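You operate a simulated robot arm through the tools that you are given. There is no shell and no other tool. Be economical: measure what you need, move in short steps, check, and stop when the job is done.

You run a simulated two-armed robot. Do the job below in one go: nothing can be reset, and whatever is moved stays where it is left.

JOB
Screw the white knob down till grease shows, then jog the pump once.
Fine: isolator off, then try the run button: nothing may start; isolator on again for the jog button; leave the yellow knob. Where these are worked on the way, their far stop is far enough and under half their travel is too little: isolator.
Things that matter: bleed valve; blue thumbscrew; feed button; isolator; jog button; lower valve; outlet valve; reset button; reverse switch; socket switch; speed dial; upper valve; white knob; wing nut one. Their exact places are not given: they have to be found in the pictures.

Only the result counts: the job must be done as asked and must still hold three seconds after the hand-in. Knocking over, shifting, dropping, spilling or breaking anything else fails it.

ROBOT AND FRAMES
Two 6-joint arms with two-finger grippers on one trunk, on a base that drives. Base frame: it is fixed to the floor where the robot stands at the start and does not move with it; the origin is under the middle of the robot, x ahead of it, y to its left, z up. Lengths are in cm, angles in degrees, forces in N, time in s.
The left shoulder is at the start at [7, 17.6, 124], the right one opposite. With the tool pointing down near the work surface each hand reaches from about 48 to 80 cm from the robot's upright axis, wherever it stands, measured 20 degrees to its own side. Places, roughly: bleed valve [-30, 140, 70]; blue thumbscrew [30, 70, 100]; feed button [-40, 170, 100]; isolator [50, -10, 120]; jog button [60, -20, 130]; lower valve [0, 90, 70]; outlet valve [-40, 140, 70]; reset button [70, -10, 120]; reverse switch [60, -20, 120]; socket switch [160, -10, 80]; speed dial [60, -20, 130]; upper valve [-10, 100, 70]; white knob [40, 60, 90]; wing nut one [20, 130, 30]; wing nut two [10, 120, 40]; yellow knob [40, 100, 80]. Payload 2.45 kg a hand.
The tool frame of a hand sits at the grasp point between the pads (the TCP): z along the fingers, y along the line on which they close. The tips reach 2.6 cm beyond it. The gripper opens to 9.6 cm. The gripper's body begins 6.9 cm behind the TCP.
Orientation is that of the tool frame in the base frame, as a unit quaternion [w, x, y, z]. With the fingers straight down and closing along the base's y, the tool's x points along the base's -x, its y along +y and its z along -z.

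CONTROLS
- The arms move only by the tool drive_tool. It takes "left_targets", "right_targets" or both (then of equal length, played together; a hand with none holds still); each is a list of rows, each a list of 2 entries, a list of its own where there are three numbers: the shift along the tool's x, y, z in cm, then the turn, a rotation vector about the tool's x, y, z in degrees. In form: [[[dx, dy, dz], [rx, ry, rz]], ...]. A call has 1 to 20 rows; each row is the pose to reach, as a shift and turn from the pose commanded when the call began, along the tool's axes at that moment. "left_gripper" and "right_gripper" are, for a hand that has rows, the finger opening in cm, from 0 to 9.6, set as the call begins (left out, the last holds). Each row takes 0.2 s and may step no farther than 5 cm and 8.6 degrees from the row before; otherwise, or with a gripper value out of range, the whole call is refused. A pose out of reach is approached as far as the arm can. The call stops where the force on the tool passes 50 N (or 10 N more than at its start, if that is more) or the arm is blocked; 0.2 s more then pass. Each finger halts on what it meets, pressing with about 28 N; the grip force reading is that of the motor and also rises with nothing between the fingers. The clock runs only during rows and for 0.2 s after the last one: add rows that repeat a pose to give the fingers time. It gives the time, the measured TCP pose, the force on the tool (base axes), the opening and the grip force at its end, in the units of the frame above (readings bear some noise), with the torque about the TCP (base axes, N m) and any sound that the robot's microphone picked up, and new pictures: "views" is both (left out), scene, wrist or none (wrist: the cameras of the hands that moved).
- Cameras (640 x 400 px; columns grow to the right, rows downward): "scene" is now at [12.91, 1.93, 154.52]; the picture's right is [0.21, -0.98, 0.00], its down [-0.68, -0.15, -0.71] and it looks along [0.70, 0.15, -0.70] (base axes); focal length 216 px, centre (320, 200). "left" rides on the left gripper at [8.2, -0.3, -9.8] in its tool frame; the picture's right is [0.04, 1.00, 0.00], its down [-0.73, 0.03, -0.68] and it looks along [-0.68, 0.03, 0.73] (tool axes); focal length 256 px, centre (320, 200). "right" rides on the right gripper at [8.2, 0.3, -9.8] in its tool frame; the picture's right is [-0.04, 1.00, 0.00], its down [-0.73, -0.03, -0.68] and it looks along [-0.68, -0.03, 0.73] (tool axes); focal length 256 px, centre (320, 200).
- raise_lower(by): slides the trunk up (or, below 0, down) by that many cm; the arms and the scene camera ride with it, the base frame stays. It gives what a move gives, with no picture.
- steer(legs): drives the robot by 1 to 6 legs, each [ahead, left, turn to the left] in cm, cm and degrees, along the robot's own axes; the way and the turn of a leg run together, so that a leg with both is an arc; at most 150 cm and 180 degrees a leg. The arms and the cameras ride along, it lands a little off, and it stops where it bumps. It gives what a move gives, and a new picture of the scene camera.
- head_to(pan, tilt): turns the head with the scene camera to pan (to the left, within 86 degrees either way) and tilt (down, from -29 to 69), counted from straight ahead of the robot. It gives what a move gives, and a new picture of the scene camera.
- probe_pixels(camera, pixels): there is no depth. For up to 12 entries [column, row, z] of the newest picture of that camera ("zoom" is the newest enlarged one), the place [x, y] in the base frame at which the ray of that pixel passes the height z, good to about 0.2 cm. No time passes.
- enlarge(camera, box): a new picture of the part [left, top, right, bottom] of that camera's present view, enlarged. No time passes.
- close_job(): hands the job in; it is judged then, once.

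Work in short steps. Measure before you move; look again where a grasp or a placing could have gone wrong, and mend it. You have 80 turns and 260 pictures in all, those below and enlarged ones among them. Open the grippers and draw the arms clear of the work before you hand the job in, unless the task says otherwise; then end with one line.

The tools are called after ">>>" as a command line: name --argument value ..., lists and objects as JSON in quotes. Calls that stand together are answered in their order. drive_tool: Moves the arms, as the interface text tells. Its arguments: {"type":"object","properties":{"left_targets":{"type":"array","items":{"type":"array"}},"left_gripper":{"type":"number"},"right_targets":{"type":"array","items":{"type":"array"}},"right_gripper":{"type":"number"},"views":{"type":"string","enum":["both","scene","wrist","none"]}},"required":[]} The other tools are called the same way: raise_lower (by) slides the trunk up or down; steer (legs) drives the base; head_to (pan, tilt) turns the head that bears the scene camera; probe_pixels (camera, pixels) gives the place at which the rays of pixels pass given heights; enlarge (camera, box) takes an enlarged picture of a part of a camera's view; close_job () hands the job in.

At the start:

```text
clock: 0.0
left_eef_pos: [38.55, 26.03, 99.96]
left_tool_rot: [0.0, 0.0, 1.0, 0.001]
left_wrist_force: [-0.5, 0.1, 0.4]
left_ft_torque: [0.02, 0.0, 0.0]
left_finger_gap: 9.61
left_gripper_force: 0.1
right_eef_pos: [51.69, -14.57, 114.93]
right_tool_rot: [0.0, 0.0, 1.0, 0.001]
right_wrist_force: [0.0, 1.0, 0.3]
right_ft_torque: [-0.04, -0.05, 0.05]
right_finger_gap: 9.63
right_gripper_force: 0.0
trunk travel left (down, up): [-72.5, 11.5]
robot x, y, heading: [-0.23, -0.27, -0.1]
head pan, tilt: [12.2, 44.4]
```

scene: 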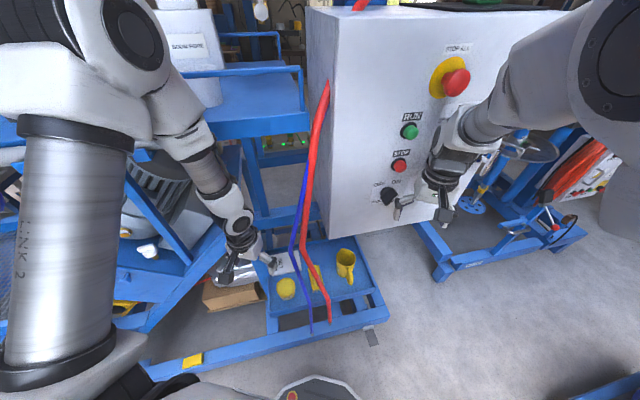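
right: 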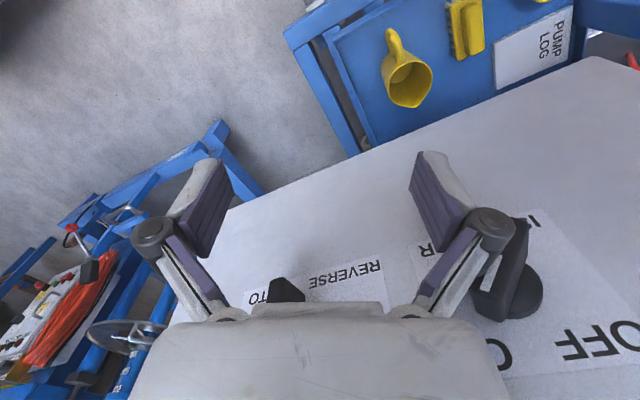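
left: 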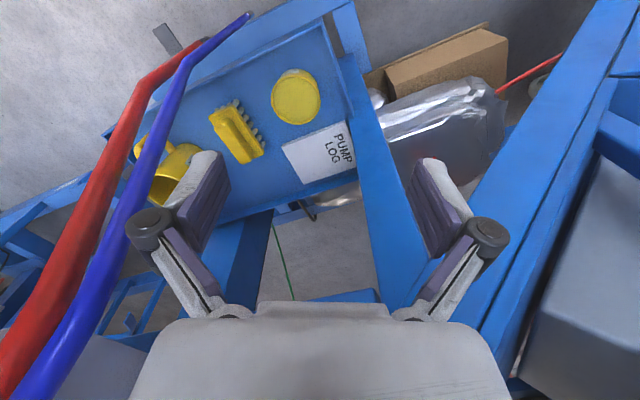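

The scene shows a control box with its panel (run button at 410,131, isolator at 388,196) and a pump rig to the left. I'll enlarge both.

>>> enlarge --camera "scene" --box '[310, 20, 510, 240]'

>>> enlarge --camera "scene" --box '[100, 0, 320, 280]'

>>> head_to --pan 60 --tilt 40

```text
1.82 times, centred on (410, 130) of scene
```

zoom: 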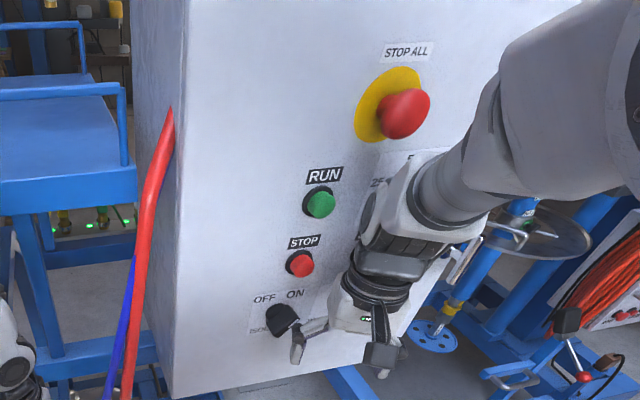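

```text
1.43 times, centred on (210, 140) of scene
```

zoom: 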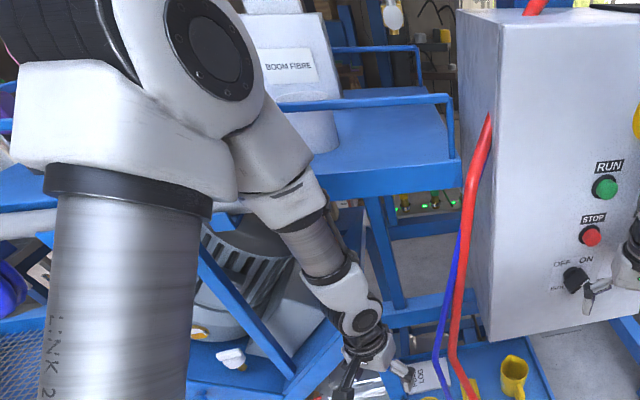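

```text
clock: 1.2
left_eef_pos: [38.6, 26.04, 100.04]
left_tool_rot: [0.0, 0.0, 1.0, 0.0]
left_wrist_force: [0.4, -0.4, -0.4]
left_ft_torque: [-0.02, -0.01, -0.03]
left_finger_gap: 9.59
left_gripper_force: 0.0
right_eef_pos: [51.66, -14.77, 114.99]
right_tool_rot: [0.0, 0.0, 1.0, 0.0]
right_wrist_force: [0.6, -0.1, 0.6]
right_ft_torque: [0.04, -0.01, 0.01]
right_finger_gap: 9.58
right_gripper_force: 0.0
trunk travel left (down, up): [-72.5, 11.5]
robot x, y, heading: [0.24, -0.27, -0.2]
head pan, tilt: [60.0, 40.0]
```

scene: 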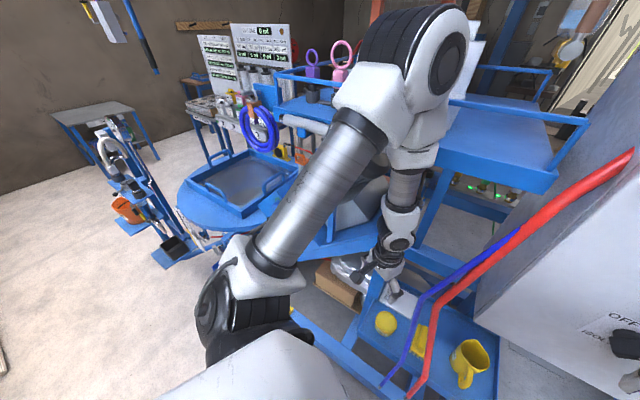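

The left arm blocks the view of the white knob area. I'll look at the panel straight on and right first to plan the isolator work.

>>> head_to --pan -10 --tilt 35

>>> enlarge --camera "right" --box '[220, 180, 640, 400]'

>>> head_to --pan 86 --tilt 40

>>> head_to --pan -60 --tilt 50

```text
clock: 2.6
left_eef_pos: [38.48, 26.06, 100.0]
left_tool_rot: [0.0, 0.001, 1.0, 0.001]
left_wrist_force: [-0.4, -0.2, -0.1]
left_ft_torque: [-0.01, 0.01, -0.01]
left_finger_gap: 9.59
left_gripper_force: 0.0
right_eef_pos: [51.69, -14.58, 114.93]
right_tool_rot: [0.0, 0.0, 1.0, 0.0]
right_wrist_force: [-0.5, 0.1, -0.5]
right_ft_torque: [0.02, -0.02, -0.01]
right_finger_gap: 9.6
right_gripper_force: 0.1
trunk travel left (down, up): [-72.5, 11.5]
robot x, y, heading: [-0.07, -0.07, -0.2]
head pan, tilt: [-10.0, 35.0]
```

scene: 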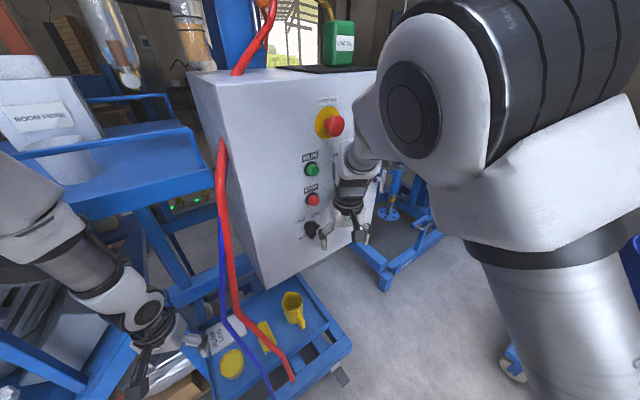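

```text
1.52 times, centred on (430, 290) of right
```

zoom: 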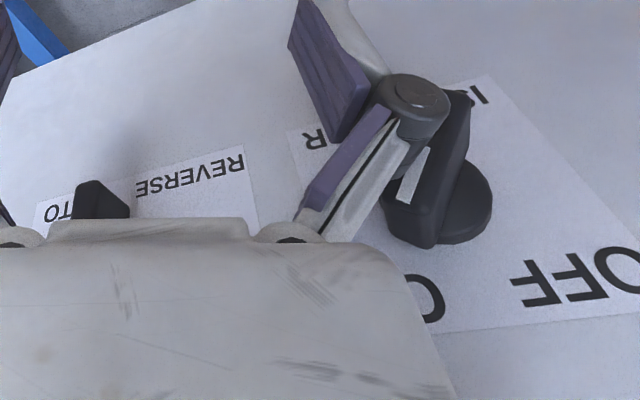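

```text
clock: 4.3
left_eef_pos: [38.51, 26.03, 99.94]
left_tool_rot: [0.0, 0.0, 1.0, 0.0]
left_wrist_force: [0.3, 0.1, -0.1]
left_ft_torque: [0.04, 0.0, 0.01]
left_finger_gap: 9.58
left_gripper_force: 0.1
right_eef_pos: [51.6, -14.66, 114.97]
right_tool_rot: [-0.001, 0.0, 1.0, 0.0]
right_wrist_force: [0.5, -0.8, -0.4]
right_ft_torque: [0.0, -0.01, 0.02]
right_finger_gap: 9.58
right_gripper_force: 0.0
trunk travel left (down, up): [-72.5, 11.5]
robot x, y, heading: [-0.05, 0.07, -0.1]
head pan, tilt: [85.9, 40.0]
```

scene: 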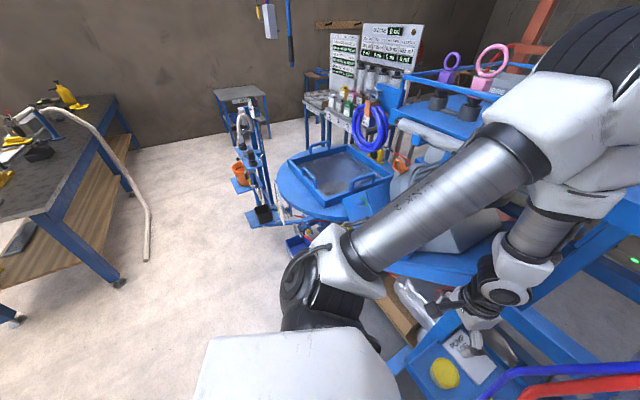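

```text
clock: 6.6
left_eef_pos: [38.65, 26.14, 99.9]
left_tool_rot: [-0.001, 0.0, 1.0, 0.0]
left_wrist_force: [-0.1, 0.4, -0.3]
left_ft_torque: [-0.02, 0.01, -0.01]
left_finger_gap: 9.6
left_gripper_force: 0.0
right_eef_pos: [51.66, -14.63, 114.92]
right_tool_rot: [0.0, 0.0, 1.0, 0.0]
right_wrist_force: [0.7, 0.3, 0.1]
right_ft_torque: [0.01, 0.0, -0.01]
right_finger_gap: 9.58
right_gripper_force: 0.0
trunk travel left (down, up): [-72.5, 11.5]
robot x, y, heading: [0.03, -0.07, -0.2]
head pan, tilt: [-60.0, 50.0]
```

scene: 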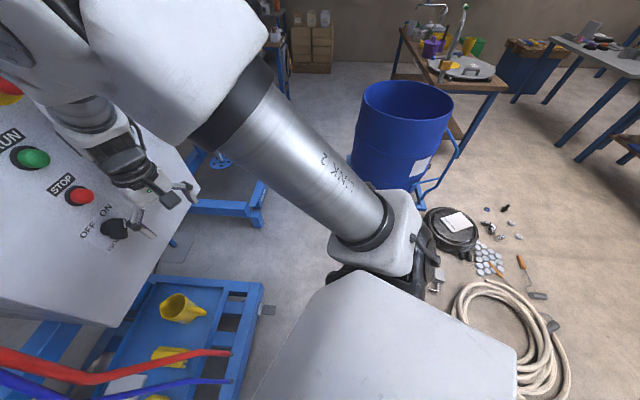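

The rope, drum and tool bits on the floor to the right matter for driving. I'll probe their floor places, plus the panel features assumed near mid-height.

>>> probe_pixels --camera "scene" --pixels '[[480, 300, 0], [530, 395, 0], [440, 260, 0], [360, 170, 40], [430, 290, 0], [115, 228, 120], [80, 196, 125], [32, 158, 130]]'

>>> drive_tool --right_targets '[[[3, 0, 0], [0, 0, 0]], [[6, 0, 0], [0, 0, 0]], [[9, 0, 0], [0, 0, 0]]]' --views "wrist"

>>> head_to --pan -5 --tilt 45

```text
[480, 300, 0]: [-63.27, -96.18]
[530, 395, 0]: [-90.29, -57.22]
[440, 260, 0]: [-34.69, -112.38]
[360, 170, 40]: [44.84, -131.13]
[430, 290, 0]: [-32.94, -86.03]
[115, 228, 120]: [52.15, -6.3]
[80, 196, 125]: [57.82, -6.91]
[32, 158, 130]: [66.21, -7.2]
```

```text
clock: 7.4
left_eef_pos: [38.35, 26.06, 99.95]
left_tool_rot: [0.0, 0.0, 1.0, 0.0]
left_wrist_force: [-0.4, 0.1, 0.1]
left_ft_torque: [-0.02, -0.03, -0.02]
left_finger_gap: 9.57
left_gripper_force: 0.0
right_eef_pos: [42.87, -15.54, 115.29]
right_tool_rot: [-0.004, 0.008, 1.0, 0.025]
right_wrist_force: [-1.4, -0.4, 0.0]
right_ft_torque: [0.0, 0.03, 0.01]
right_finger_gap: 9.59
right_gripper_force: 0.0
right hand out of reach, approached as far as the arm can: row 3
trunk travel left (down, up): [-72.5, 11.5]
robot x, y, heading: [-0.1, -0.07, 0.1]
head pan, tilt: [-60.0, 50.0]
```

right: 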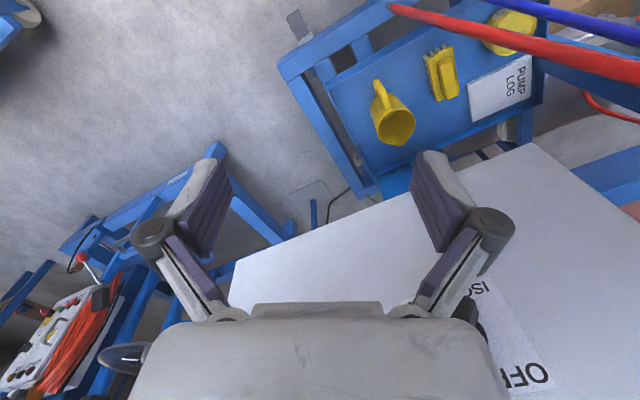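

```text
clock: 8.6
left_eef_pos: [38.56, 26.06, 100.01]
left_tool_rot: [0.0, 0.0, 1.0, 0.0]
left_wrist_force: [-0.6, 0.8, 0.1]
left_ft_torque: [0.02, 0.01, 0.0]
left_finger_gap: 9.62
left_gripper_force: 0.0
right_eef_pos: [43.12, -15.53, 115.47]
right_tool_rot: [0.003, 0.008, 1.0, 0.024]
right_wrist_force: [0.0, 0.4, 0.3]
right_ft_torque: [0.02, -0.02, 0.01]
right_finger_gap: 9.6
right_gripper_force: 0.1
trunk travel left (down, up): [-72.5, 11.5]
robot x, y, heading: [-0.3, 0.16, -0.1]
head pan, tilt: [-5.0, 45.0]
```

scene: 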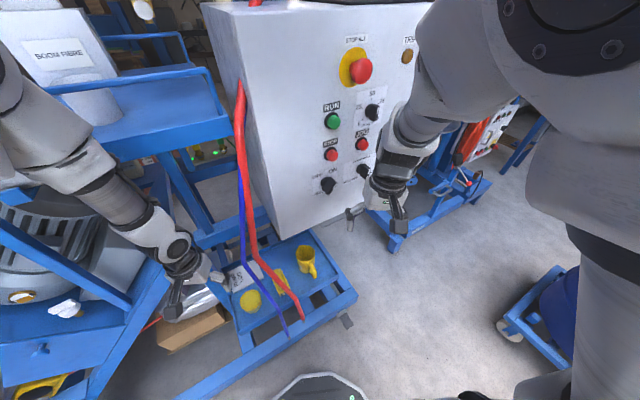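

The panel is now visible: isolator (328,185), run (332,122), jog likely (361,144). I'll enlarge for labels and check the white knob at (66,308).

>>> enlarge --camera "scene" --box '[300, 30, 420, 220]'

>>> enlarge --camera "scene" --box '[0, 190, 240, 400]'

```text
2.11 times, centred on (360, 125) of scene
```

zoom: 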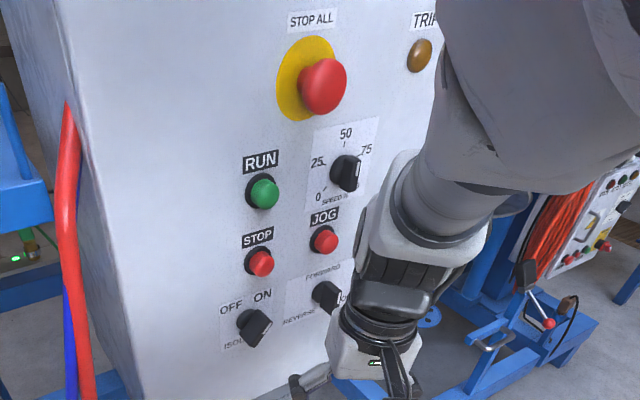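

```text
1.90 times, centred on (120, 295) of scene
```

zoom: 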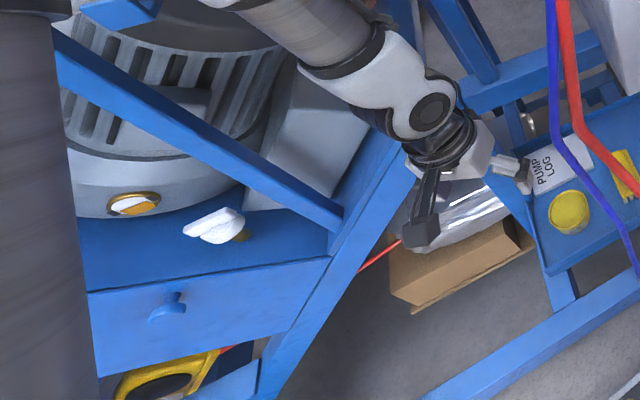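

I'll triangulate the panel: probing the box's lower left corner (scene 270,236 / right 530,145), isolator, buttons and edges at two heights.

>>> probe_pixels --camera "scene" --pixels '[[273, 237, 100], [273, 237, 110], [333, 215, 100], [333, 215, 110], [328, 185, 120], [328, 185, 118], [332, 122, 130], [361, 144, 128], [363, 170, 120], [372, 112, 135], [330, 154, 125]]'

>>> probe_pixels --camera "right" --pixels '[[530, 145, 100], [530, 145, 110], [232, 265, 100], [232, 265, 110], [380, 206, 110], [380, 206, 100], [545, 372, 120], [475, 288, 115]]'

>>> enlarge --camera "right" --box '[200, 130, 640, 400]'

```text
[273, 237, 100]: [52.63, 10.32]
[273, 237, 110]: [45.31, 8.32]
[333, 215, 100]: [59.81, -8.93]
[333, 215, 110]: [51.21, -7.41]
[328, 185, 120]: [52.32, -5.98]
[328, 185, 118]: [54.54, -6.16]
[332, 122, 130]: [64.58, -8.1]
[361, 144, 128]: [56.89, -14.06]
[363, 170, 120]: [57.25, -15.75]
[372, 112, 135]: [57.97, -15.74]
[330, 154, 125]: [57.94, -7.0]
```

```text
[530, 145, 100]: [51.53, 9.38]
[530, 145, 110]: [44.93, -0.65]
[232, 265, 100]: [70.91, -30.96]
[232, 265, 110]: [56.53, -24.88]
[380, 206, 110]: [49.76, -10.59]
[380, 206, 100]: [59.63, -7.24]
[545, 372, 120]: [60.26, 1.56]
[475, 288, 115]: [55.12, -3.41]
```

```text
1.45 times, centred on (420, 265) of right
```

zoom: 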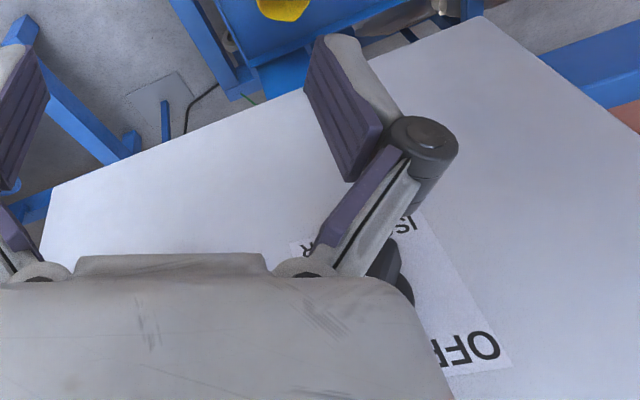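

Panel's bottom edge runs (53,10.4)→(72,-31.6) at z≈99, so its inward direction is heading ≈ +25°. I want to stand square to it; first checking the barrel cart (500,325) clearance.

>>> probe_pixels --camera "scene" --pixels '[[500, 325, 0], [500, 325, 10], [515, 337, 0], [345, 320, 0], [180, 398, 5]]'

>>> head_to --pan -50 --tilt 65

```text
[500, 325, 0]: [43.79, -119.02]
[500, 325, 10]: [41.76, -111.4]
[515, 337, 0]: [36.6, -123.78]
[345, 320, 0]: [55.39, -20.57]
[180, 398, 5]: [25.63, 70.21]
```

```text
clock: 9.8
left_eef_pos: [38.49, 26.14, 100.01]
left_tool_rot: [0.0, 0.0, 1.0, 0.0]
left_wrist_force: [0.1, 0.5, 0.3]
left_ft_torque: [0.0, -0.02, -0.03]
left_finger_gap: 9.61
left_gripper_force: 0.1
right_eef_pos: [43.03, -15.55, 115.44]
right_tool_rot: [0.0, 0.008, 1.0, 0.024]
right_wrist_force: [0.5, -0.5, -0.3]
right_ft_torque: [-0.02, 0.03, 0.0]
right_finger_gap: 9.59
right_gripper_force: 0.0
trunk travel left (down, up): [-72.5, 11.5]
robot x, y, heading: [0.18, -0.12, 0.0]
head pan, tilt: [-50.0, 65.0]
```

scene: 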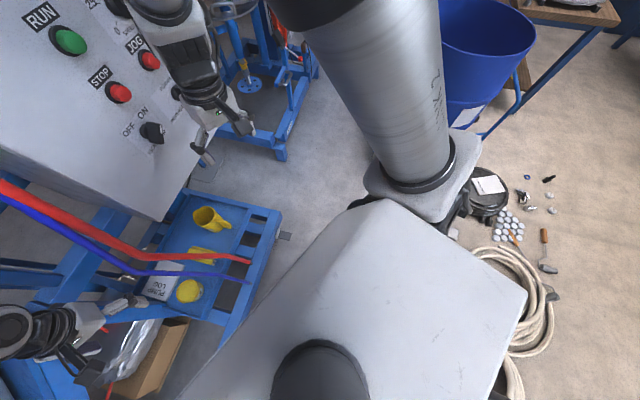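

Clear floor to (-5,-17). Driving there, then turning to face the panel.

>>> steer --legs '[[-5, -16, 0], [0, 0, 24.7]]'

>>> head_to --pan 0 --tilt 35

```text
clock: 12.5
left_eef_pos: [19.16, 23.91, 99.94]
left_tool_rot: [0.0, -0.213, 0.977, -0.001]
left_wrist_force: [0.0, 0.1, 0.1]
left_ft_torque: [-0.01, -0.03, 0.0]
left_finger_gap: 9.6
left_gripper_force: 0.1
right_eef_pos: [40.6, -12.03, 115.33]
right_tool_rot: [-0.006, -0.206, 0.978, 0.024]
right_wrist_force: [-0.5, 0.3, 0.0]
right_ft_torque: [-0.02, 0.0, 0.02]
right_finger_gap: 9.62
right_gripper_force: 0.2
trunk travel left (down, up): [-72.5, 11.5]
robot x, y, heading: [-4.79, -16.11, 24.7]
head pan, tilt: [-50.0, 65.0]
```

scene: 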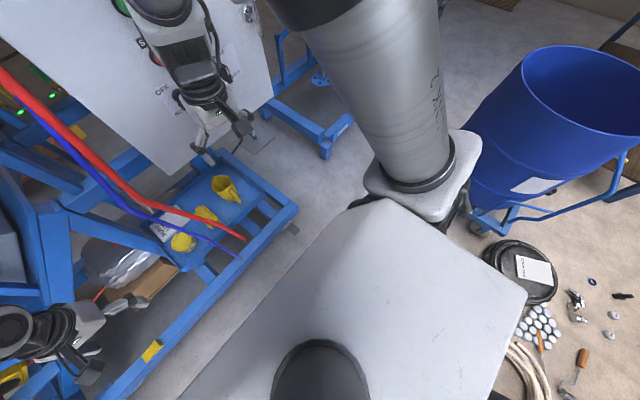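

```text
clock: 13.6
left_eef_pos: [19.22, 23.94, 99.92]
left_tool_rot: [0.0, -0.212, 0.977, 0.0]
left_wrist_force: [0.1, 0.0, 0.1]
left_ft_torque: [0.0, 0.01, 0.05]
left_finger_gap: 9.59
left_gripper_force: 0.1
right_eef_pos: [40.62, -12.11, 115.54]
right_tool_rot: [-0.005, -0.205, 0.978, 0.026]
right_wrist_force: [-0.7, 0.1, -1.3]
right_ft_torque: [0.02, -0.02, 0.02]
right_finger_gap: 9.61
right_gripper_force: 0.1
trunk travel left (down, up): [-72.5, 11.5]
robot x, y, heading: [-4.99, -15.83, 24.8]
head pan, tilt: [0.0, 35.0]
```

scene: 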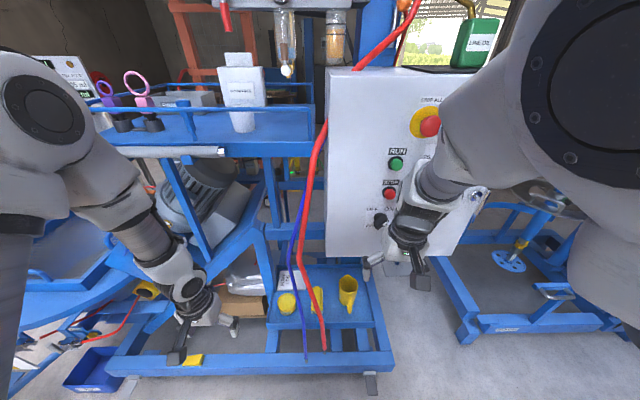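

Panel is square ahead now. I'll pitch the right hand forward (about −86° around its y) in place, fingers closed for button use.

>>> drive_tool --right_targets '[[[0, 0, 0], [0, -8.5, 0]], [[0, 0, 0], [0, -17, 0]], [[0, 0, 0], [0, -25.5, 0]], [[0, 0, 0], [0, -34, 0]], [[0, 0, 0], [0, -42.5, 0]], [[0, 0, 0], [0, -51, 0]], [[0, 0, 0], [0, -59.5, 0]], [[0, 0, 0], [0, -68, 0]], [[0, 0, 0], [0, -76.5, 0]], [[0, 0, 0], [0, -85, 0]]]'

```text
clock: 15.8
left_eef_pos: [19.23, 23.83, 100.0]
left_tool_rot: [0.0, -0.213, 0.977, 0.0]
left_wrist_force: [-0.3, -0.3, 0.1]
left_ft_torque: [-0.01, 0.02, 0.03]
left_finger_gap: 9.6
left_gripper_force: 0.0
right_eef_pos: [49.34, -9.09, 123.46]
right_tool_rot: [0.511, -0.183, 0.814, 0.206]
right_wrist_force: [0.0, 0.6, -0.4]
right_ft_torque: [0.0, -0.01, -0.01]
right_finger_gap: 9.62
right_gripper_force: 0.0
right hand out of reach, approached as far as the arm can: row 2, 3, 4, 5, 6, 7, 8, 9, 10
trunk travel left (down, up): [-72.5, 11.5]
robot x, y, heading: [-4.89, -16.18, 24.7]
head pan, tilt: [0.0, 35.0]
```

scene: 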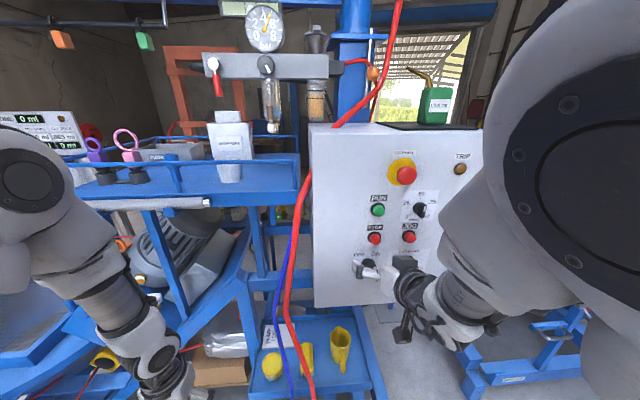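
right: 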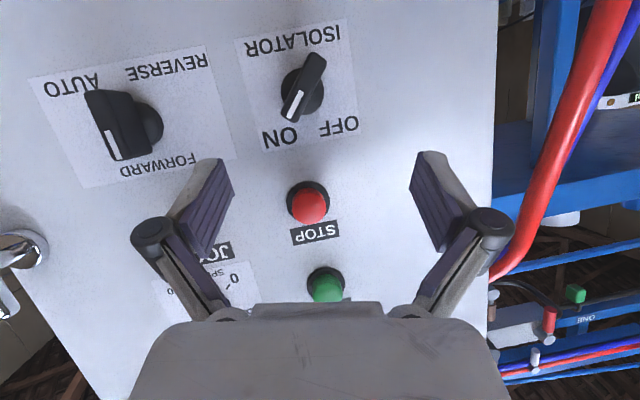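

The isolator shows its white pointer at ON, reverse switch to its side. The arm is too folded; I'll back the base off 14 cm to straighten the hand.

>>> steer --legs '[[-14, 0, 0]]'

```text
clock: 17.2
left_eef_pos: [6.59, 18.06, 99.84]
left_tool_rot: [-0.001, -0.215, 0.977, 0.0]
left_wrist_force: [0.5, 0.6, -0.1]
left_ft_torque: [-0.01, 0.01, 0.0]
left_finger_gap: 9.59
left_gripper_force: 0.1
right_eef_pos: [36.79, -14.69, 123.46]
right_tool_rot: [0.511, -0.184, 0.814, 0.206]
right_wrist_force: [0.6, 1.6, 0.3]
right_ft_torque: [-0.01, 0.02, 0.02]
right_finger_gap: 9.59
right_gripper_force: 0.0
trunk travel left (down, up): [-72.5, 11.5]
robot x, y, heading: [-17.34, -21.53, 24.9]
head pan, tilt: [0.0, 35.0]
```

scene: 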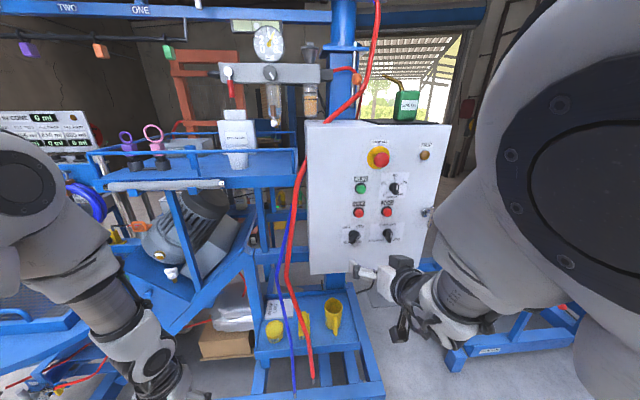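

Hand is at robot-frame (52,-17). Now I'll finish the rotation so the fingers point squarely at the panel.

>>> drive_tool --right_targets '[[[0, 0, 0], [2, -6, -1.8]], [[0, 0, 0], [3.9, -11.9, -3.6]], [[0, 0, 0], [5.9, -17.9, -5.3]], [[0, 0, 0], [7.8, -23.8, -7.1]], [[0, 0, 0], [7.8, -23.8, -7.1]]]'

```text
clock: 18.4
left_eef_pos: [6.43, 18.19, 100.05]
left_tool_rot: [0.001, -0.215, 0.977, 0.0]
left_wrist_force: [0.4, 0.3, -0.5]
left_ft_torque: [0.0, 0.0, 0.0]
left_finger_gap: 9.59
left_gripper_force: 0.0
right_eef_pos: [36.66, -14.06, 124.66]
right_tool_rot: [0.537, -0.216, 0.787, 0.211]
right_wrist_force: [-0.1, 0.5, 0.2]
right_ft_torque: [0.0, -0.02, -0.01]
right_finger_gap: 9.61
right_gripper_force: 0.0
right hand out of reach, approached as far as the arm can: row 1, 2, 3, 4, 5
trunk travel left (down, up): [-72.5, 11.5]
robot x, y, heading: [-17.66, -21.73, 24.8]
head pan, tilt: [0.0, 35.0]
```

scene: 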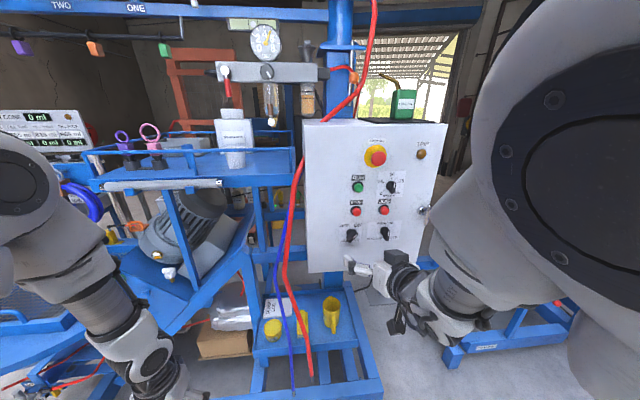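
right: 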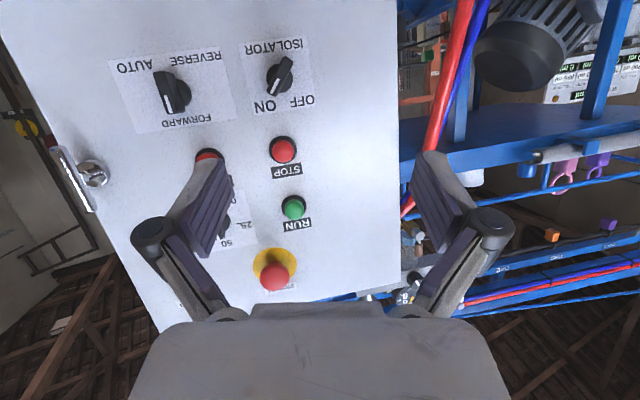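

The hand still stops ~20° short in pitch; folding is the limit. I'll push forward 10 cm along the heading and see if it comes within reach.

>>> drive_tool --right_targets '[[[-0.86, -0.43, 2.3], [0, 0, 0]], [[-1.7, -0.85, 4.6], [0, 0, 0]], [[-2.6, -1.3, 6.9], [0, 0, 0]], [[-3.45, -1.7, 9.2], [0, 0, 0]], [[-3.45, -1.7, 9.2], [0, 0, 0]]]' --views "wrist"

```text
clock: 19.6
left_eef_pos: [6.37, 18.09, 99.97]
left_tool_rot: [0.001, -0.214, 0.977, -0.001]
left_wrist_force: [0.6, 0.7, -0.3]
left_ft_torque: [-0.02, 0.01, -0.01]
left_finger_gap: 9.59
left_gripper_force: 0.1
right_eef_pos: [45.42, -9.46, 127.58]
right_tool_rot: [0.556, -0.235, 0.772, 0.199]
right_wrist_force: [0.4, 0.5, -0.1]
right_ft_torque: [0.01, 0.0, 0.01]
right_finger_gap: 9.59
right_gripper_force: 0.0
right hand out of reach, approached as far as the arm can: row 3, 4, 5
trunk travel left (down, up): [-72.5, 11.5]
robot x, y, heading: [-17.46, -21.67, 24.8]
head pan, tilt: [0.0, 35.0]
```

right: 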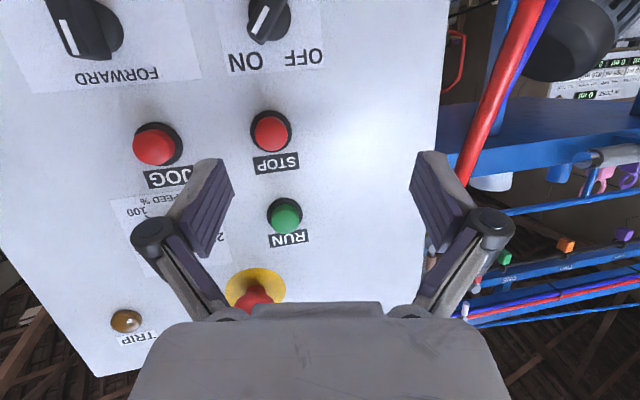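

Orientation stalls at ~18° nose-down with the hand drifting up, so a lower shoulder should help. Lowering the trunk 25 cm and then raising the hand.

>>> raise_lower --by -25

```text
clock: 22.1
left_eef_pos: [6.33, 18.08, 74.97]
left_tool_rot: [0.001, -0.215, 0.977, 0.0]
left_wrist_force: [1.0, 0.0, 0.3]
left_ft_torque: [-0.01, -0.01, 0.01]
left_finger_gap: 9.62
left_gripper_force: 0.1
right_eef_pos: [45.46, -9.55, 102.65]
right_tool_rot: [0.556, -0.235, 0.772, 0.2]
right_wrist_force: [0.3, 0.8, -0.8]
right_ft_torque: [-0.02, -0.02, 0.01]
right_finger_gap: 9.6
right_gripper_force: 0.1
trunk travel left (down, up): [-47.5, 36.5]
robot x, y, heading: [-17.7, -21.99, 24.6]
head pan, tilt: [0.0, 35.0]
```

Now raising the hand 20 cm with the squaring rotation (rel. rotvec ≈ [11.4,-17.7,-1]).

>>> drive_tool --right_targets '[[[-3.8, 0.2, -1.2], [2.3, -3.5, -0.2]], [[-7.6, 0.4, -2.4], [4.6, -7.1, -0.4]], [[-11.4, 0.6, -3.6], [6.8, -10.6, -0.6]], [[-15.2, 0.75, -4.8], [9.1, -14.2, -0.8]], [[-19, 0.94, -6], [11.4, -17.7, -1]], [[-19, 0.94, -6], [11.4, -17.7, -1]]]'

```text
clock: 23.6
left_eef_pos: [6.38, 18.07, 74.92]
left_tool_rot: [0.0, -0.215, 0.977, -0.001]
left_wrist_force: [-0.2, -0.8, -0.7]
left_ft_torque: [-0.01, -0.04, 0.01]
left_finger_gap: 9.61
left_gripper_force: 0.0
right_eef_pos: [49.67, -8.73, 121.99]
right_tool_rot: [0.642, -0.198, 0.718, 0.184]
right_wrist_force: [0.6, -0.3, -0.1]
right_ft_torque: [-0.01, -0.01, 0.0]
right_finger_gap: 9.61
right_gripper_force: 0.1
right hand out of reach, approached as far as the arm can: row 2, 3, 4, 5, 6
trunk travel left (down, up): [-47.5, 36.5]
robot x, y, heading: [-17.64, -21.78, 25.0]
head pan, tilt: [0.0, 35.0]
```

scene: 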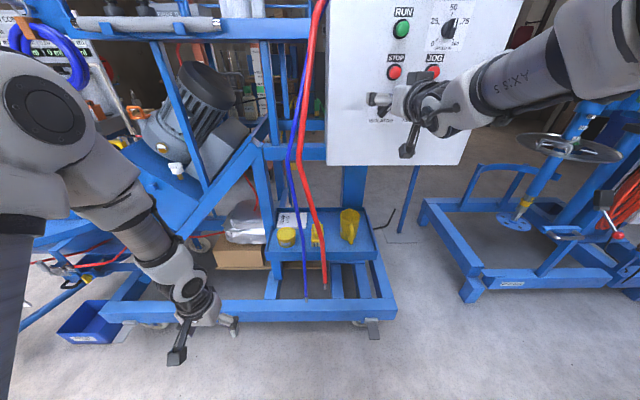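
right: 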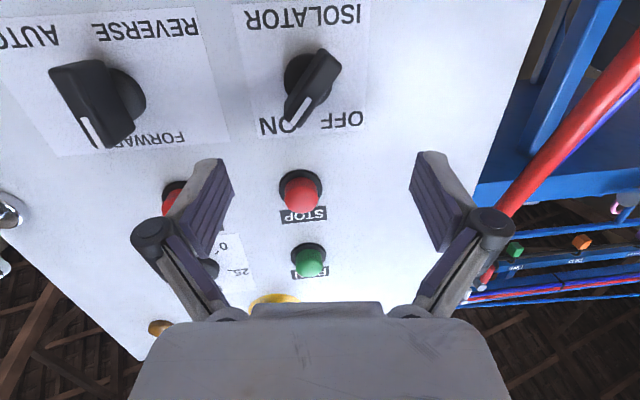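

Pitch is now within ~6°. Lowering the trunk another 15 cm finishes the alignment.

>>> raise_lower --by -15

```text
clock: 25.3
left_eef_pos: [6.42, 18.2, 60.02]
left_tool_rot: [0.0, -0.215, 0.977, 0.0]
left_wrist_force: [0.5, -0.2, -0.1]
left_ft_torque: [0.02, -0.01, 0.0]
left_finger_gap: 9.61
left_gripper_force: 0.1
right_eef_pos: [49.58, -8.77, 106.96]
right_tool_rot: [0.642, -0.199, 0.717, 0.185]
right_wrist_force: [-0.6, 0.1, 0.5]
right_ft_torque: [0.0, -0.01, 0.0]
right_finger_gap: 9.61
right_gripper_force: 0.0
trunk travel left (down, up): [-32.5, 51.5]
robot x, y, heading: [-17.76, -21.53, 25.0]
head pan, tilt: [0.0, 35.0]
```

Raising 15 cm, retreating slightly, and squaring the last ~9°.

>>> drive_tool --right_targets '[[[-3.65, 0.1, -1.2], [1.7, -1.6, 0]], [[-7.3, 0.2, -2.3], [3.3, -3.1, 0]], [[-10.9, 0.3, -3.4], [5, -4.7, 0]], [[-14.6, 0.45, -4.57], [6.6, -6.2, -0.2]], [[-14.6, 0.45, -4.57], [6.6, -6.2, -0.2]]]'

>>> head_to --pan 0 --tilt 10

```text
clock: 26.5
left_eef_pos: [6.45, 18.16, 60.09]
left_tool_rot: [0.0, -0.215, 0.977, 0.0]
left_wrist_force: [0.2, -0.5, 0.4]
left_ft_torque: [0.01, 0.02, 0.01]
left_finger_gap: 9.6
left_gripper_force: 0.0
right_eef_pos: [51.44, -7.77, 121.19]
right_tool_rot: [0.68, -0.165, 0.696, 0.162]
right_wrist_force: [-0.6, 0.6, 0.4]
right_ft_torque: [0.0, -0.01, -0.01]
right_finger_gap: 9.62
right_gripper_force: 0.1
right hand out of reach, approached as far as the arm can: row 1, 2, 3, 4, 5
trunk travel left (down, up): [-32.5, 51.5]
robot x, y, heading: [-17.49, -21.62, 24.6]
head pan, tilt: [0.0, 35.0]
```

scene: 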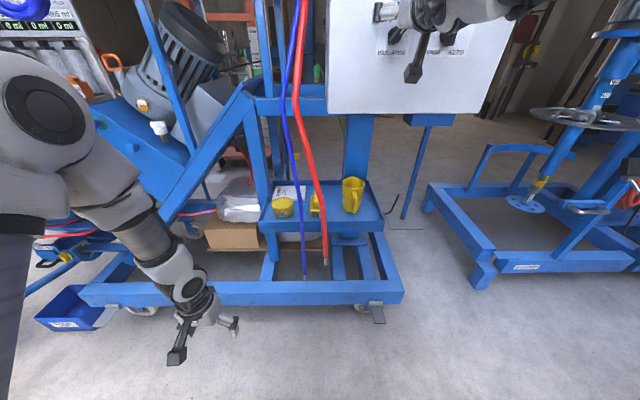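
right: 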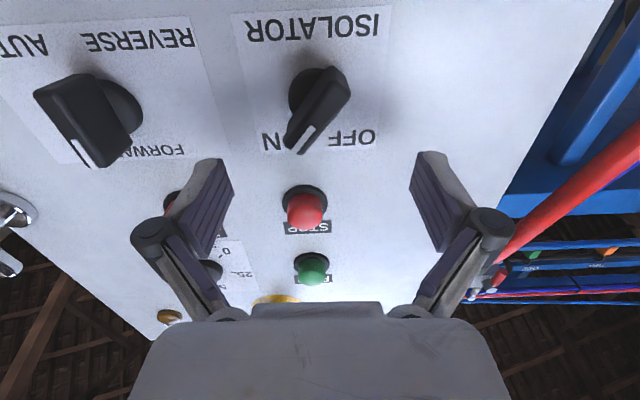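

```text
clock: 27.4
left_eef_pos: [6.46, 18.15, 59.93]
left_tool_rot: [0.0, -0.214, 0.977, 0.0]
left_wrist_force: [0.0, 0.0, -0.1]
left_ft_torque: [-0.03, -0.02, -0.02]
left_finger_gap: 9.6
left_gripper_force: 0.0
right_eef_pos: [51.39, -7.77, 121.28]
right_tool_rot: [0.68, -0.165, 0.696, 0.162]
right_wrist_force: [-0.2, 0.4, 0.5]
right_ft_torque: [0.03, 0.0, 0.0]
right_finger_gap: 9.61
right_gripper_force: 0.2
trunk travel left (down, up): [-32.5, 51.5]
robot x, y, heading: [-17.19, -21.39, 25.0]
head pan, tilt: [0.0, 10.0]
```

scene: 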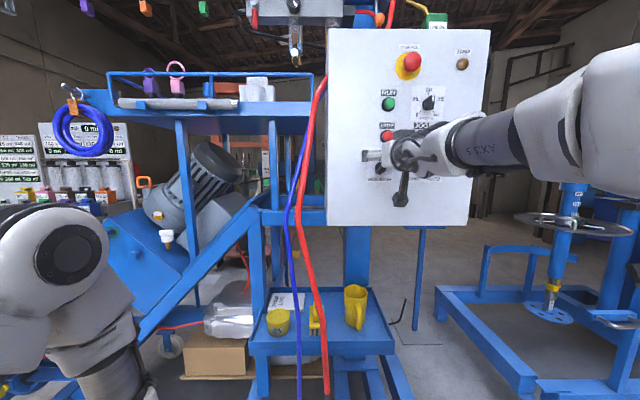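

Hand is nearly square (yaw 26.7°, 1° down). I'll probe panel features from this right view, then back off 6 cm for room and a second view.

>>> probe_pixels --camera "right" --pixels '[[317, 90, 118], [317, 90, 121], [304, 190, 122], [304, 190, 126], [312, 256, 128], [312, 256, 134], [122, 100, 118], [122, 100, 121], [170, 316, 135], [170, 316, 145]]'

>>> steer --legs '[[-6, 0, 0]]'

>>> drive_tool --right_targets '[[[1, 0, 0], [0, 0, 0]], [[2, 0, 0], [0, 0, 0]], [[2, 0, 0], [0, 0, 0]]]' --views "wrist"

```text
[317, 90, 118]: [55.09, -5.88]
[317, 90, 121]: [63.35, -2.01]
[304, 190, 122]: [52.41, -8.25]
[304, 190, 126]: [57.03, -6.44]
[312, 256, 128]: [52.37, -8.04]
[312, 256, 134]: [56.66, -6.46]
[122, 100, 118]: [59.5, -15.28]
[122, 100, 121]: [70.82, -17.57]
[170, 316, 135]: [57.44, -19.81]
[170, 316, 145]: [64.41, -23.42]
```

```text
clock: 28.4
left_eef_pos: [0.98, 15.5, 60.0]
left_tool_rot: [0.0, -0.214, 0.977, -0.001]
left_wrist_force: [0.0, -0.3, -0.2]
left_ft_torque: [-0.01, -0.02, -0.05]
left_finger_gap: 9.6
left_gripper_force: 0.1
right_eef_pos: [45.95, -10.37, 121.39]
right_tool_rot: [0.681, -0.165, 0.695, 0.162]
right_wrist_force: [-0.6, 0.4, 0.4]
right_ft_torque: [0.04, 0.02, 0.0]
right_finger_gap: 9.6
right_gripper_force: 0.0
trunk travel left (down, up): [-32.5, 51.5]
robot x, y, heading: [-22.8, -24.22, 24.6]
head pan, tilt: [0.0, 10.0]
```

scene: 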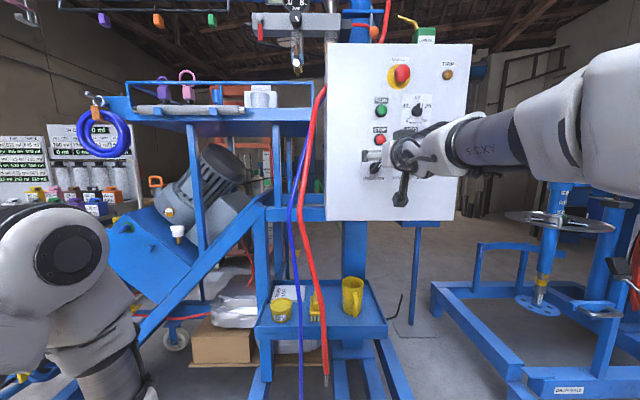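

```text
clock: 29.2
left_eef_pos: [1.03, 15.52, 60.07]
left_tool_rot: [0.0, -0.215, 0.977, 0.0]
left_wrist_force: [-0.1, 0.4, -0.4]
left_ft_torque: [0.0, -0.03, -0.01]
left_finger_gap: 9.59
left_gripper_force: 0.0
right_eef_pos: [46.08, -10.29, 119.31]
right_tool_rot: [0.671, -0.171, 0.703, 0.164]
right_wrist_force: [0.8, -0.2, 0.3]
right_ft_torque: [0.0, 0.02, -0.02]
right_finger_gap: 9.6
right_gripper_force: 0.1
right hand out of reach, approached as far as the arm can: row 2
trunk travel left (down, up): [-32.5, 51.5]
robot x, y, heading: [-23.17, -24.33, 24.8]
head pan, tilt: [0.0, 10.0]
```

right: 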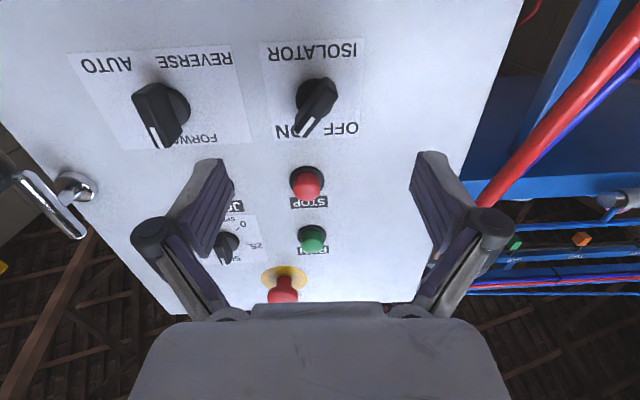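

Now probing the same features from this second view to triangulate.

>>> probe_pixels --camera "right" --pixels '[[317, 102, 118], [317, 102, 121], [308, 184, 122], [308, 184, 126], [312, 239, 128], [312, 239, 134], [160, 103, 118], [160, 103, 121], [282, 282, 135], [282, 282, 140]]'

>>> enlarge --camera "right" --box '[80, 20, 400, 220]'

>>> probe_pixels --camera "scene" --pixels '[[401, 75, 130], [401, 75, 140], [382, 110, 125], [382, 110, 130], [379, 139, 120], [379, 139, 115]]'

```text
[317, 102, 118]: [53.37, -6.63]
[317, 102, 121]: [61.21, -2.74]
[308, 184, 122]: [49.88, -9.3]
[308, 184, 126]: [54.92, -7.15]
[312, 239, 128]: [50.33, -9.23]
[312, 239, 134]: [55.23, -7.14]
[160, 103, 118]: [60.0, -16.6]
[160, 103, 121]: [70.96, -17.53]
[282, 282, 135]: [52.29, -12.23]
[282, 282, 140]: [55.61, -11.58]
```

```text
2.00 times, centred on (240, 120) of right
```

zoom: 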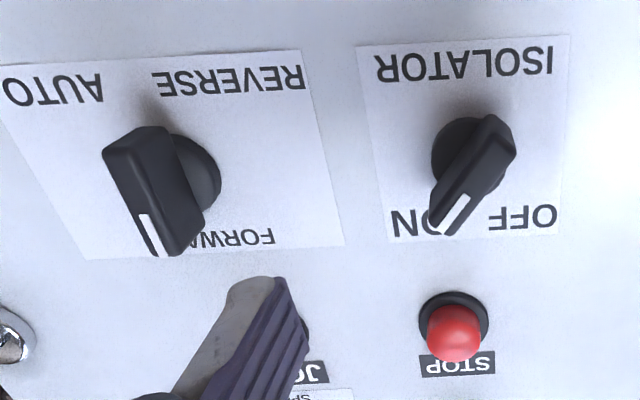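

```text
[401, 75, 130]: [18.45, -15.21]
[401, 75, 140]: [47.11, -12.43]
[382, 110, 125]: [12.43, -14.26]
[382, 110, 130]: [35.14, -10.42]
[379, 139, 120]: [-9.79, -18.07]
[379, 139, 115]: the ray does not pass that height
```

Run button tip triangulates to (55.7,-7.0,134.5). I'll zoom the scene view to match labels on the panel face for its plane.

>>> enlarge --camera "scene" --box '[320, 40, 480, 225]'

>>> enlarge --camera "right" --box '[240, 20, 400, 120]'

```text
2.16 times, centred on (400, 132) of scene
```

zoom: 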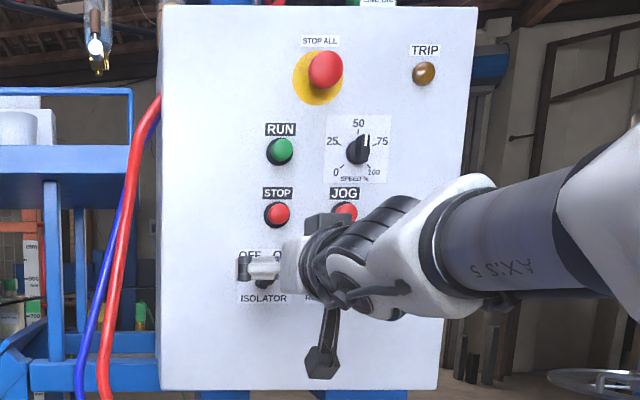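

```text
4.00 times, centred on (320, 70) of right
```

zoom: 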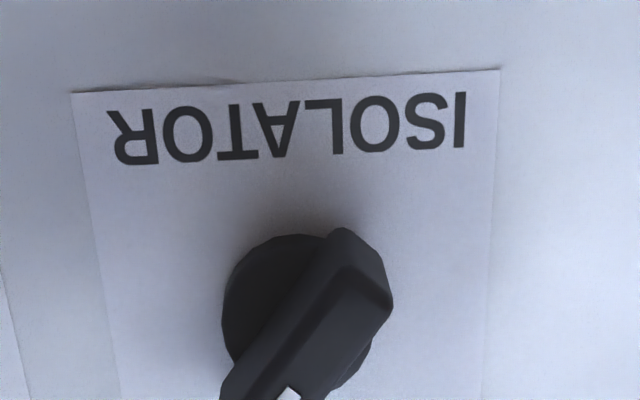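

Matching labels: ISOLATOR text scene (373.6,177.8)/right (312,51.3), STOP label scene (380.6,128.8)/right (309,202).

>>> probe_pixels --camera "scene" --pixels '[[373.6, 177.8, 119], [373.6, 177.8, 114], [380.6, 128.8, 124], [380.6, 128.8, 129], [397, 129, 124], [397, 129, 129], [400, 139.5, 121], [400, 139.5, 126]]'

>>> probe_pixels --camera "right" --pixels '[[312, 51.3, 115], [312, 51.3, 117], [309, 202, 125], [309, 202, 130]]'

```text
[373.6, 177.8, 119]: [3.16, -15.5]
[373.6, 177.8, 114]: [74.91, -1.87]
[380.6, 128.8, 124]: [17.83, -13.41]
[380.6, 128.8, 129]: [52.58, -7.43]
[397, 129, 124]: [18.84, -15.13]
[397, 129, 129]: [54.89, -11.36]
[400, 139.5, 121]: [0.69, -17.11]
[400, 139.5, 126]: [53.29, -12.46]
```

```text
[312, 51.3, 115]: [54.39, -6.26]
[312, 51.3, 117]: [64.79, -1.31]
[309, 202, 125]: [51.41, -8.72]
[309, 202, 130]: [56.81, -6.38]
```

Panel plane is at depth ≈48.6 along heading 24.8°, isolator knob at lateral −28.4, z≈118.6; the hand is already lined up at depth 37.5. I'll drop the trunk 6 more for pitch margin, then re-level, roll +30° to match the handle, and look.

>>> raise_lower --by -6

>>> drive_tool --right_targets '[[[-1.4, 0.04, 0.6], [0.5, -0.8, 7.5]], [[-2.7, 0.07, 1.1], [1, -1.7, 15]], [[-4.1, 0.1, 1.7], [1.4, -2.5, 22.5]], [[-5.41, 0.14, 2.26], [1.9, -3.3, 30]], [[-5.41, 0.14, 2.26], [1.9, -3.3, 30]]]' --right_gripper 5

```text
clock: 30.2
left_eef_pos: [1.01, 15.5, 54.06]
left_tool_rot: [0.0, -0.214, 0.977, 0.0]
left_wrist_force: [0.2, 0.1, -0.4]
left_ft_torque: [-0.01, -0.04, -0.01]
left_finger_gap: 9.59
left_gripper_force: 0.0
right_eef_pos: [46.11, -10.3, 113.37]
right_tool_rot: [0.67, -0.171, 0.703, 0.165]
right_wrist_force: [0.2, 0.1, -0.3]
right_ft_torque: [-0.04, 0.01, -0.02]
right_finger_gap: 9.6
right_gripper_force: 0.1
trunk travel left (down, up): [-26.5, 57.5]
robot x, y, heading: [-23.07, -24.01, 24.8]
head pan, tilt: [0.0, 10.0]
```

```text
clock: 31.4
left_eef_pos: [1.01, 15.59, 53.89]
left_tool_rot: [0.0, -0.214, 0.977, -0.001]
left_wrist_force: [0.6, -0.2, 0.4]
left_ft_torque: [-0.02, -0.02, 0.02]
left_finger_gap: 9.61
left_gripper_force: 0.1
right_eef_pos: [48.26, -8.93, 118.56]
right_tool_rot: [0.627, 0.032, 0.707, 0.326]
right_wrist_force: [0.1, -0.7, 0.3]
right_ft_torque: [-0.02, -0.04, -0.01]
right_finger_gap: 5.02
right_gripper_force: 0.0
trunk travel left (down, up): [-26.5, 57.5]
robot x, y, heading: [-23.6, -24.0, 24.7]
head pan, tilt: [0.0, 10.0]
```

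scene: 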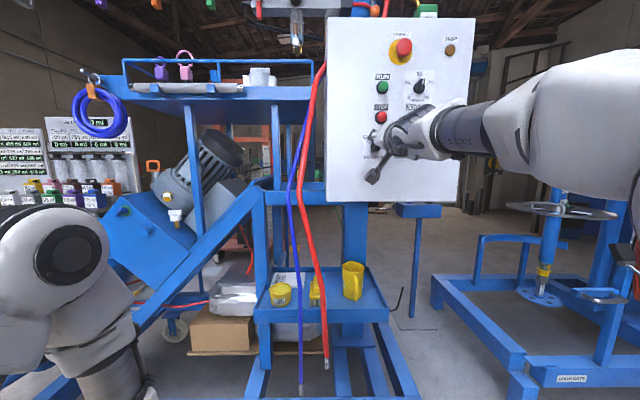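
right: 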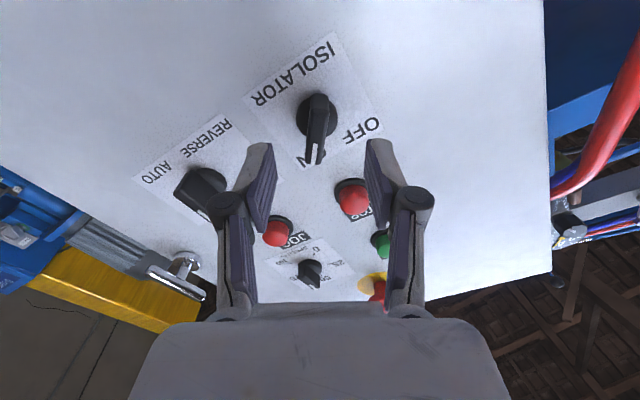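

Handle is between the pads (bar at 316,128, pad midpoint ≈318) and near parallel to the pads. Advancing 2.5 cm and checking.

>>> drive_tool --right_targets '[[[0, 0, 1.2], [0, 0, 0]], [[0, 0, 2.5], [0, 0, 0]], [[0, 0, 2.5], [0, 0, 0]]]' --views "wrist"

>>> enlarge --camera "right" --box '[200, 60, 440, 240]'

```text
clock: 32.2
left_eef_pos: [1.01, 15.51, 53.9]
left_tool_rot: [0.0, -0.215, 0.977, 0.001]
left_wrist_force: [0.5, 0.2, 0.1]
left_ft_torque: [0.03, -0.01, 0.02]
left_finger_gap: 9.6
left_gripper_force: 0.0
right_eef_pos: [50.35, -8.0, 118.5]
right_tool_rot: [0.627, 0.032, 0.707, 0.325]
right_wrist_force: [0.0, -0.1, -0.5]
right_ft_torque: [0.02, 0.01, 0.04]
right_finger_gap: 5.04
right_gripper_force: 0.1
trunk travel left (down, up): [-26.5, 57.5]
robot x, y, heading: [-22.95, -24.04, 24.7]
head pan, tilt: [0.0, 10.0]
```

right: 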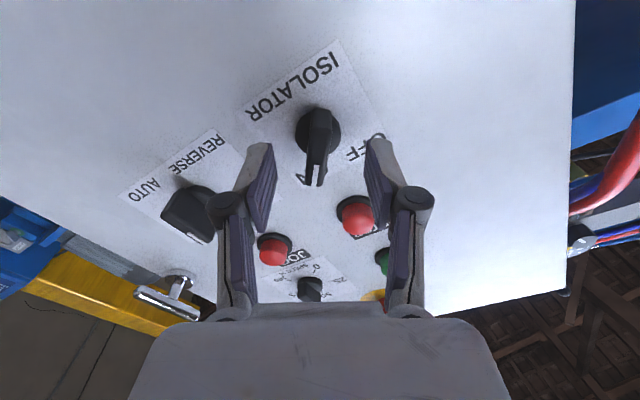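

```text
2.22 times, centred on (320, 150) of right
```

zoom: 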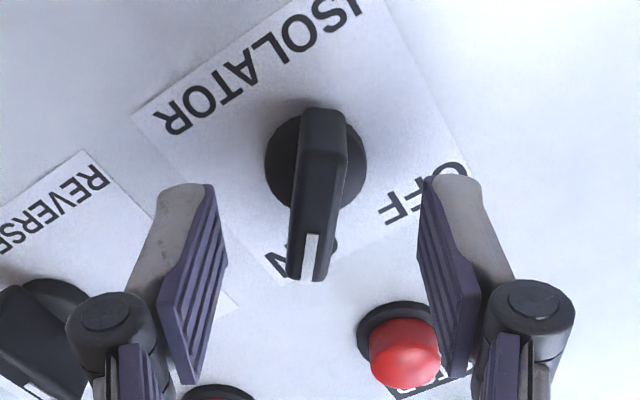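

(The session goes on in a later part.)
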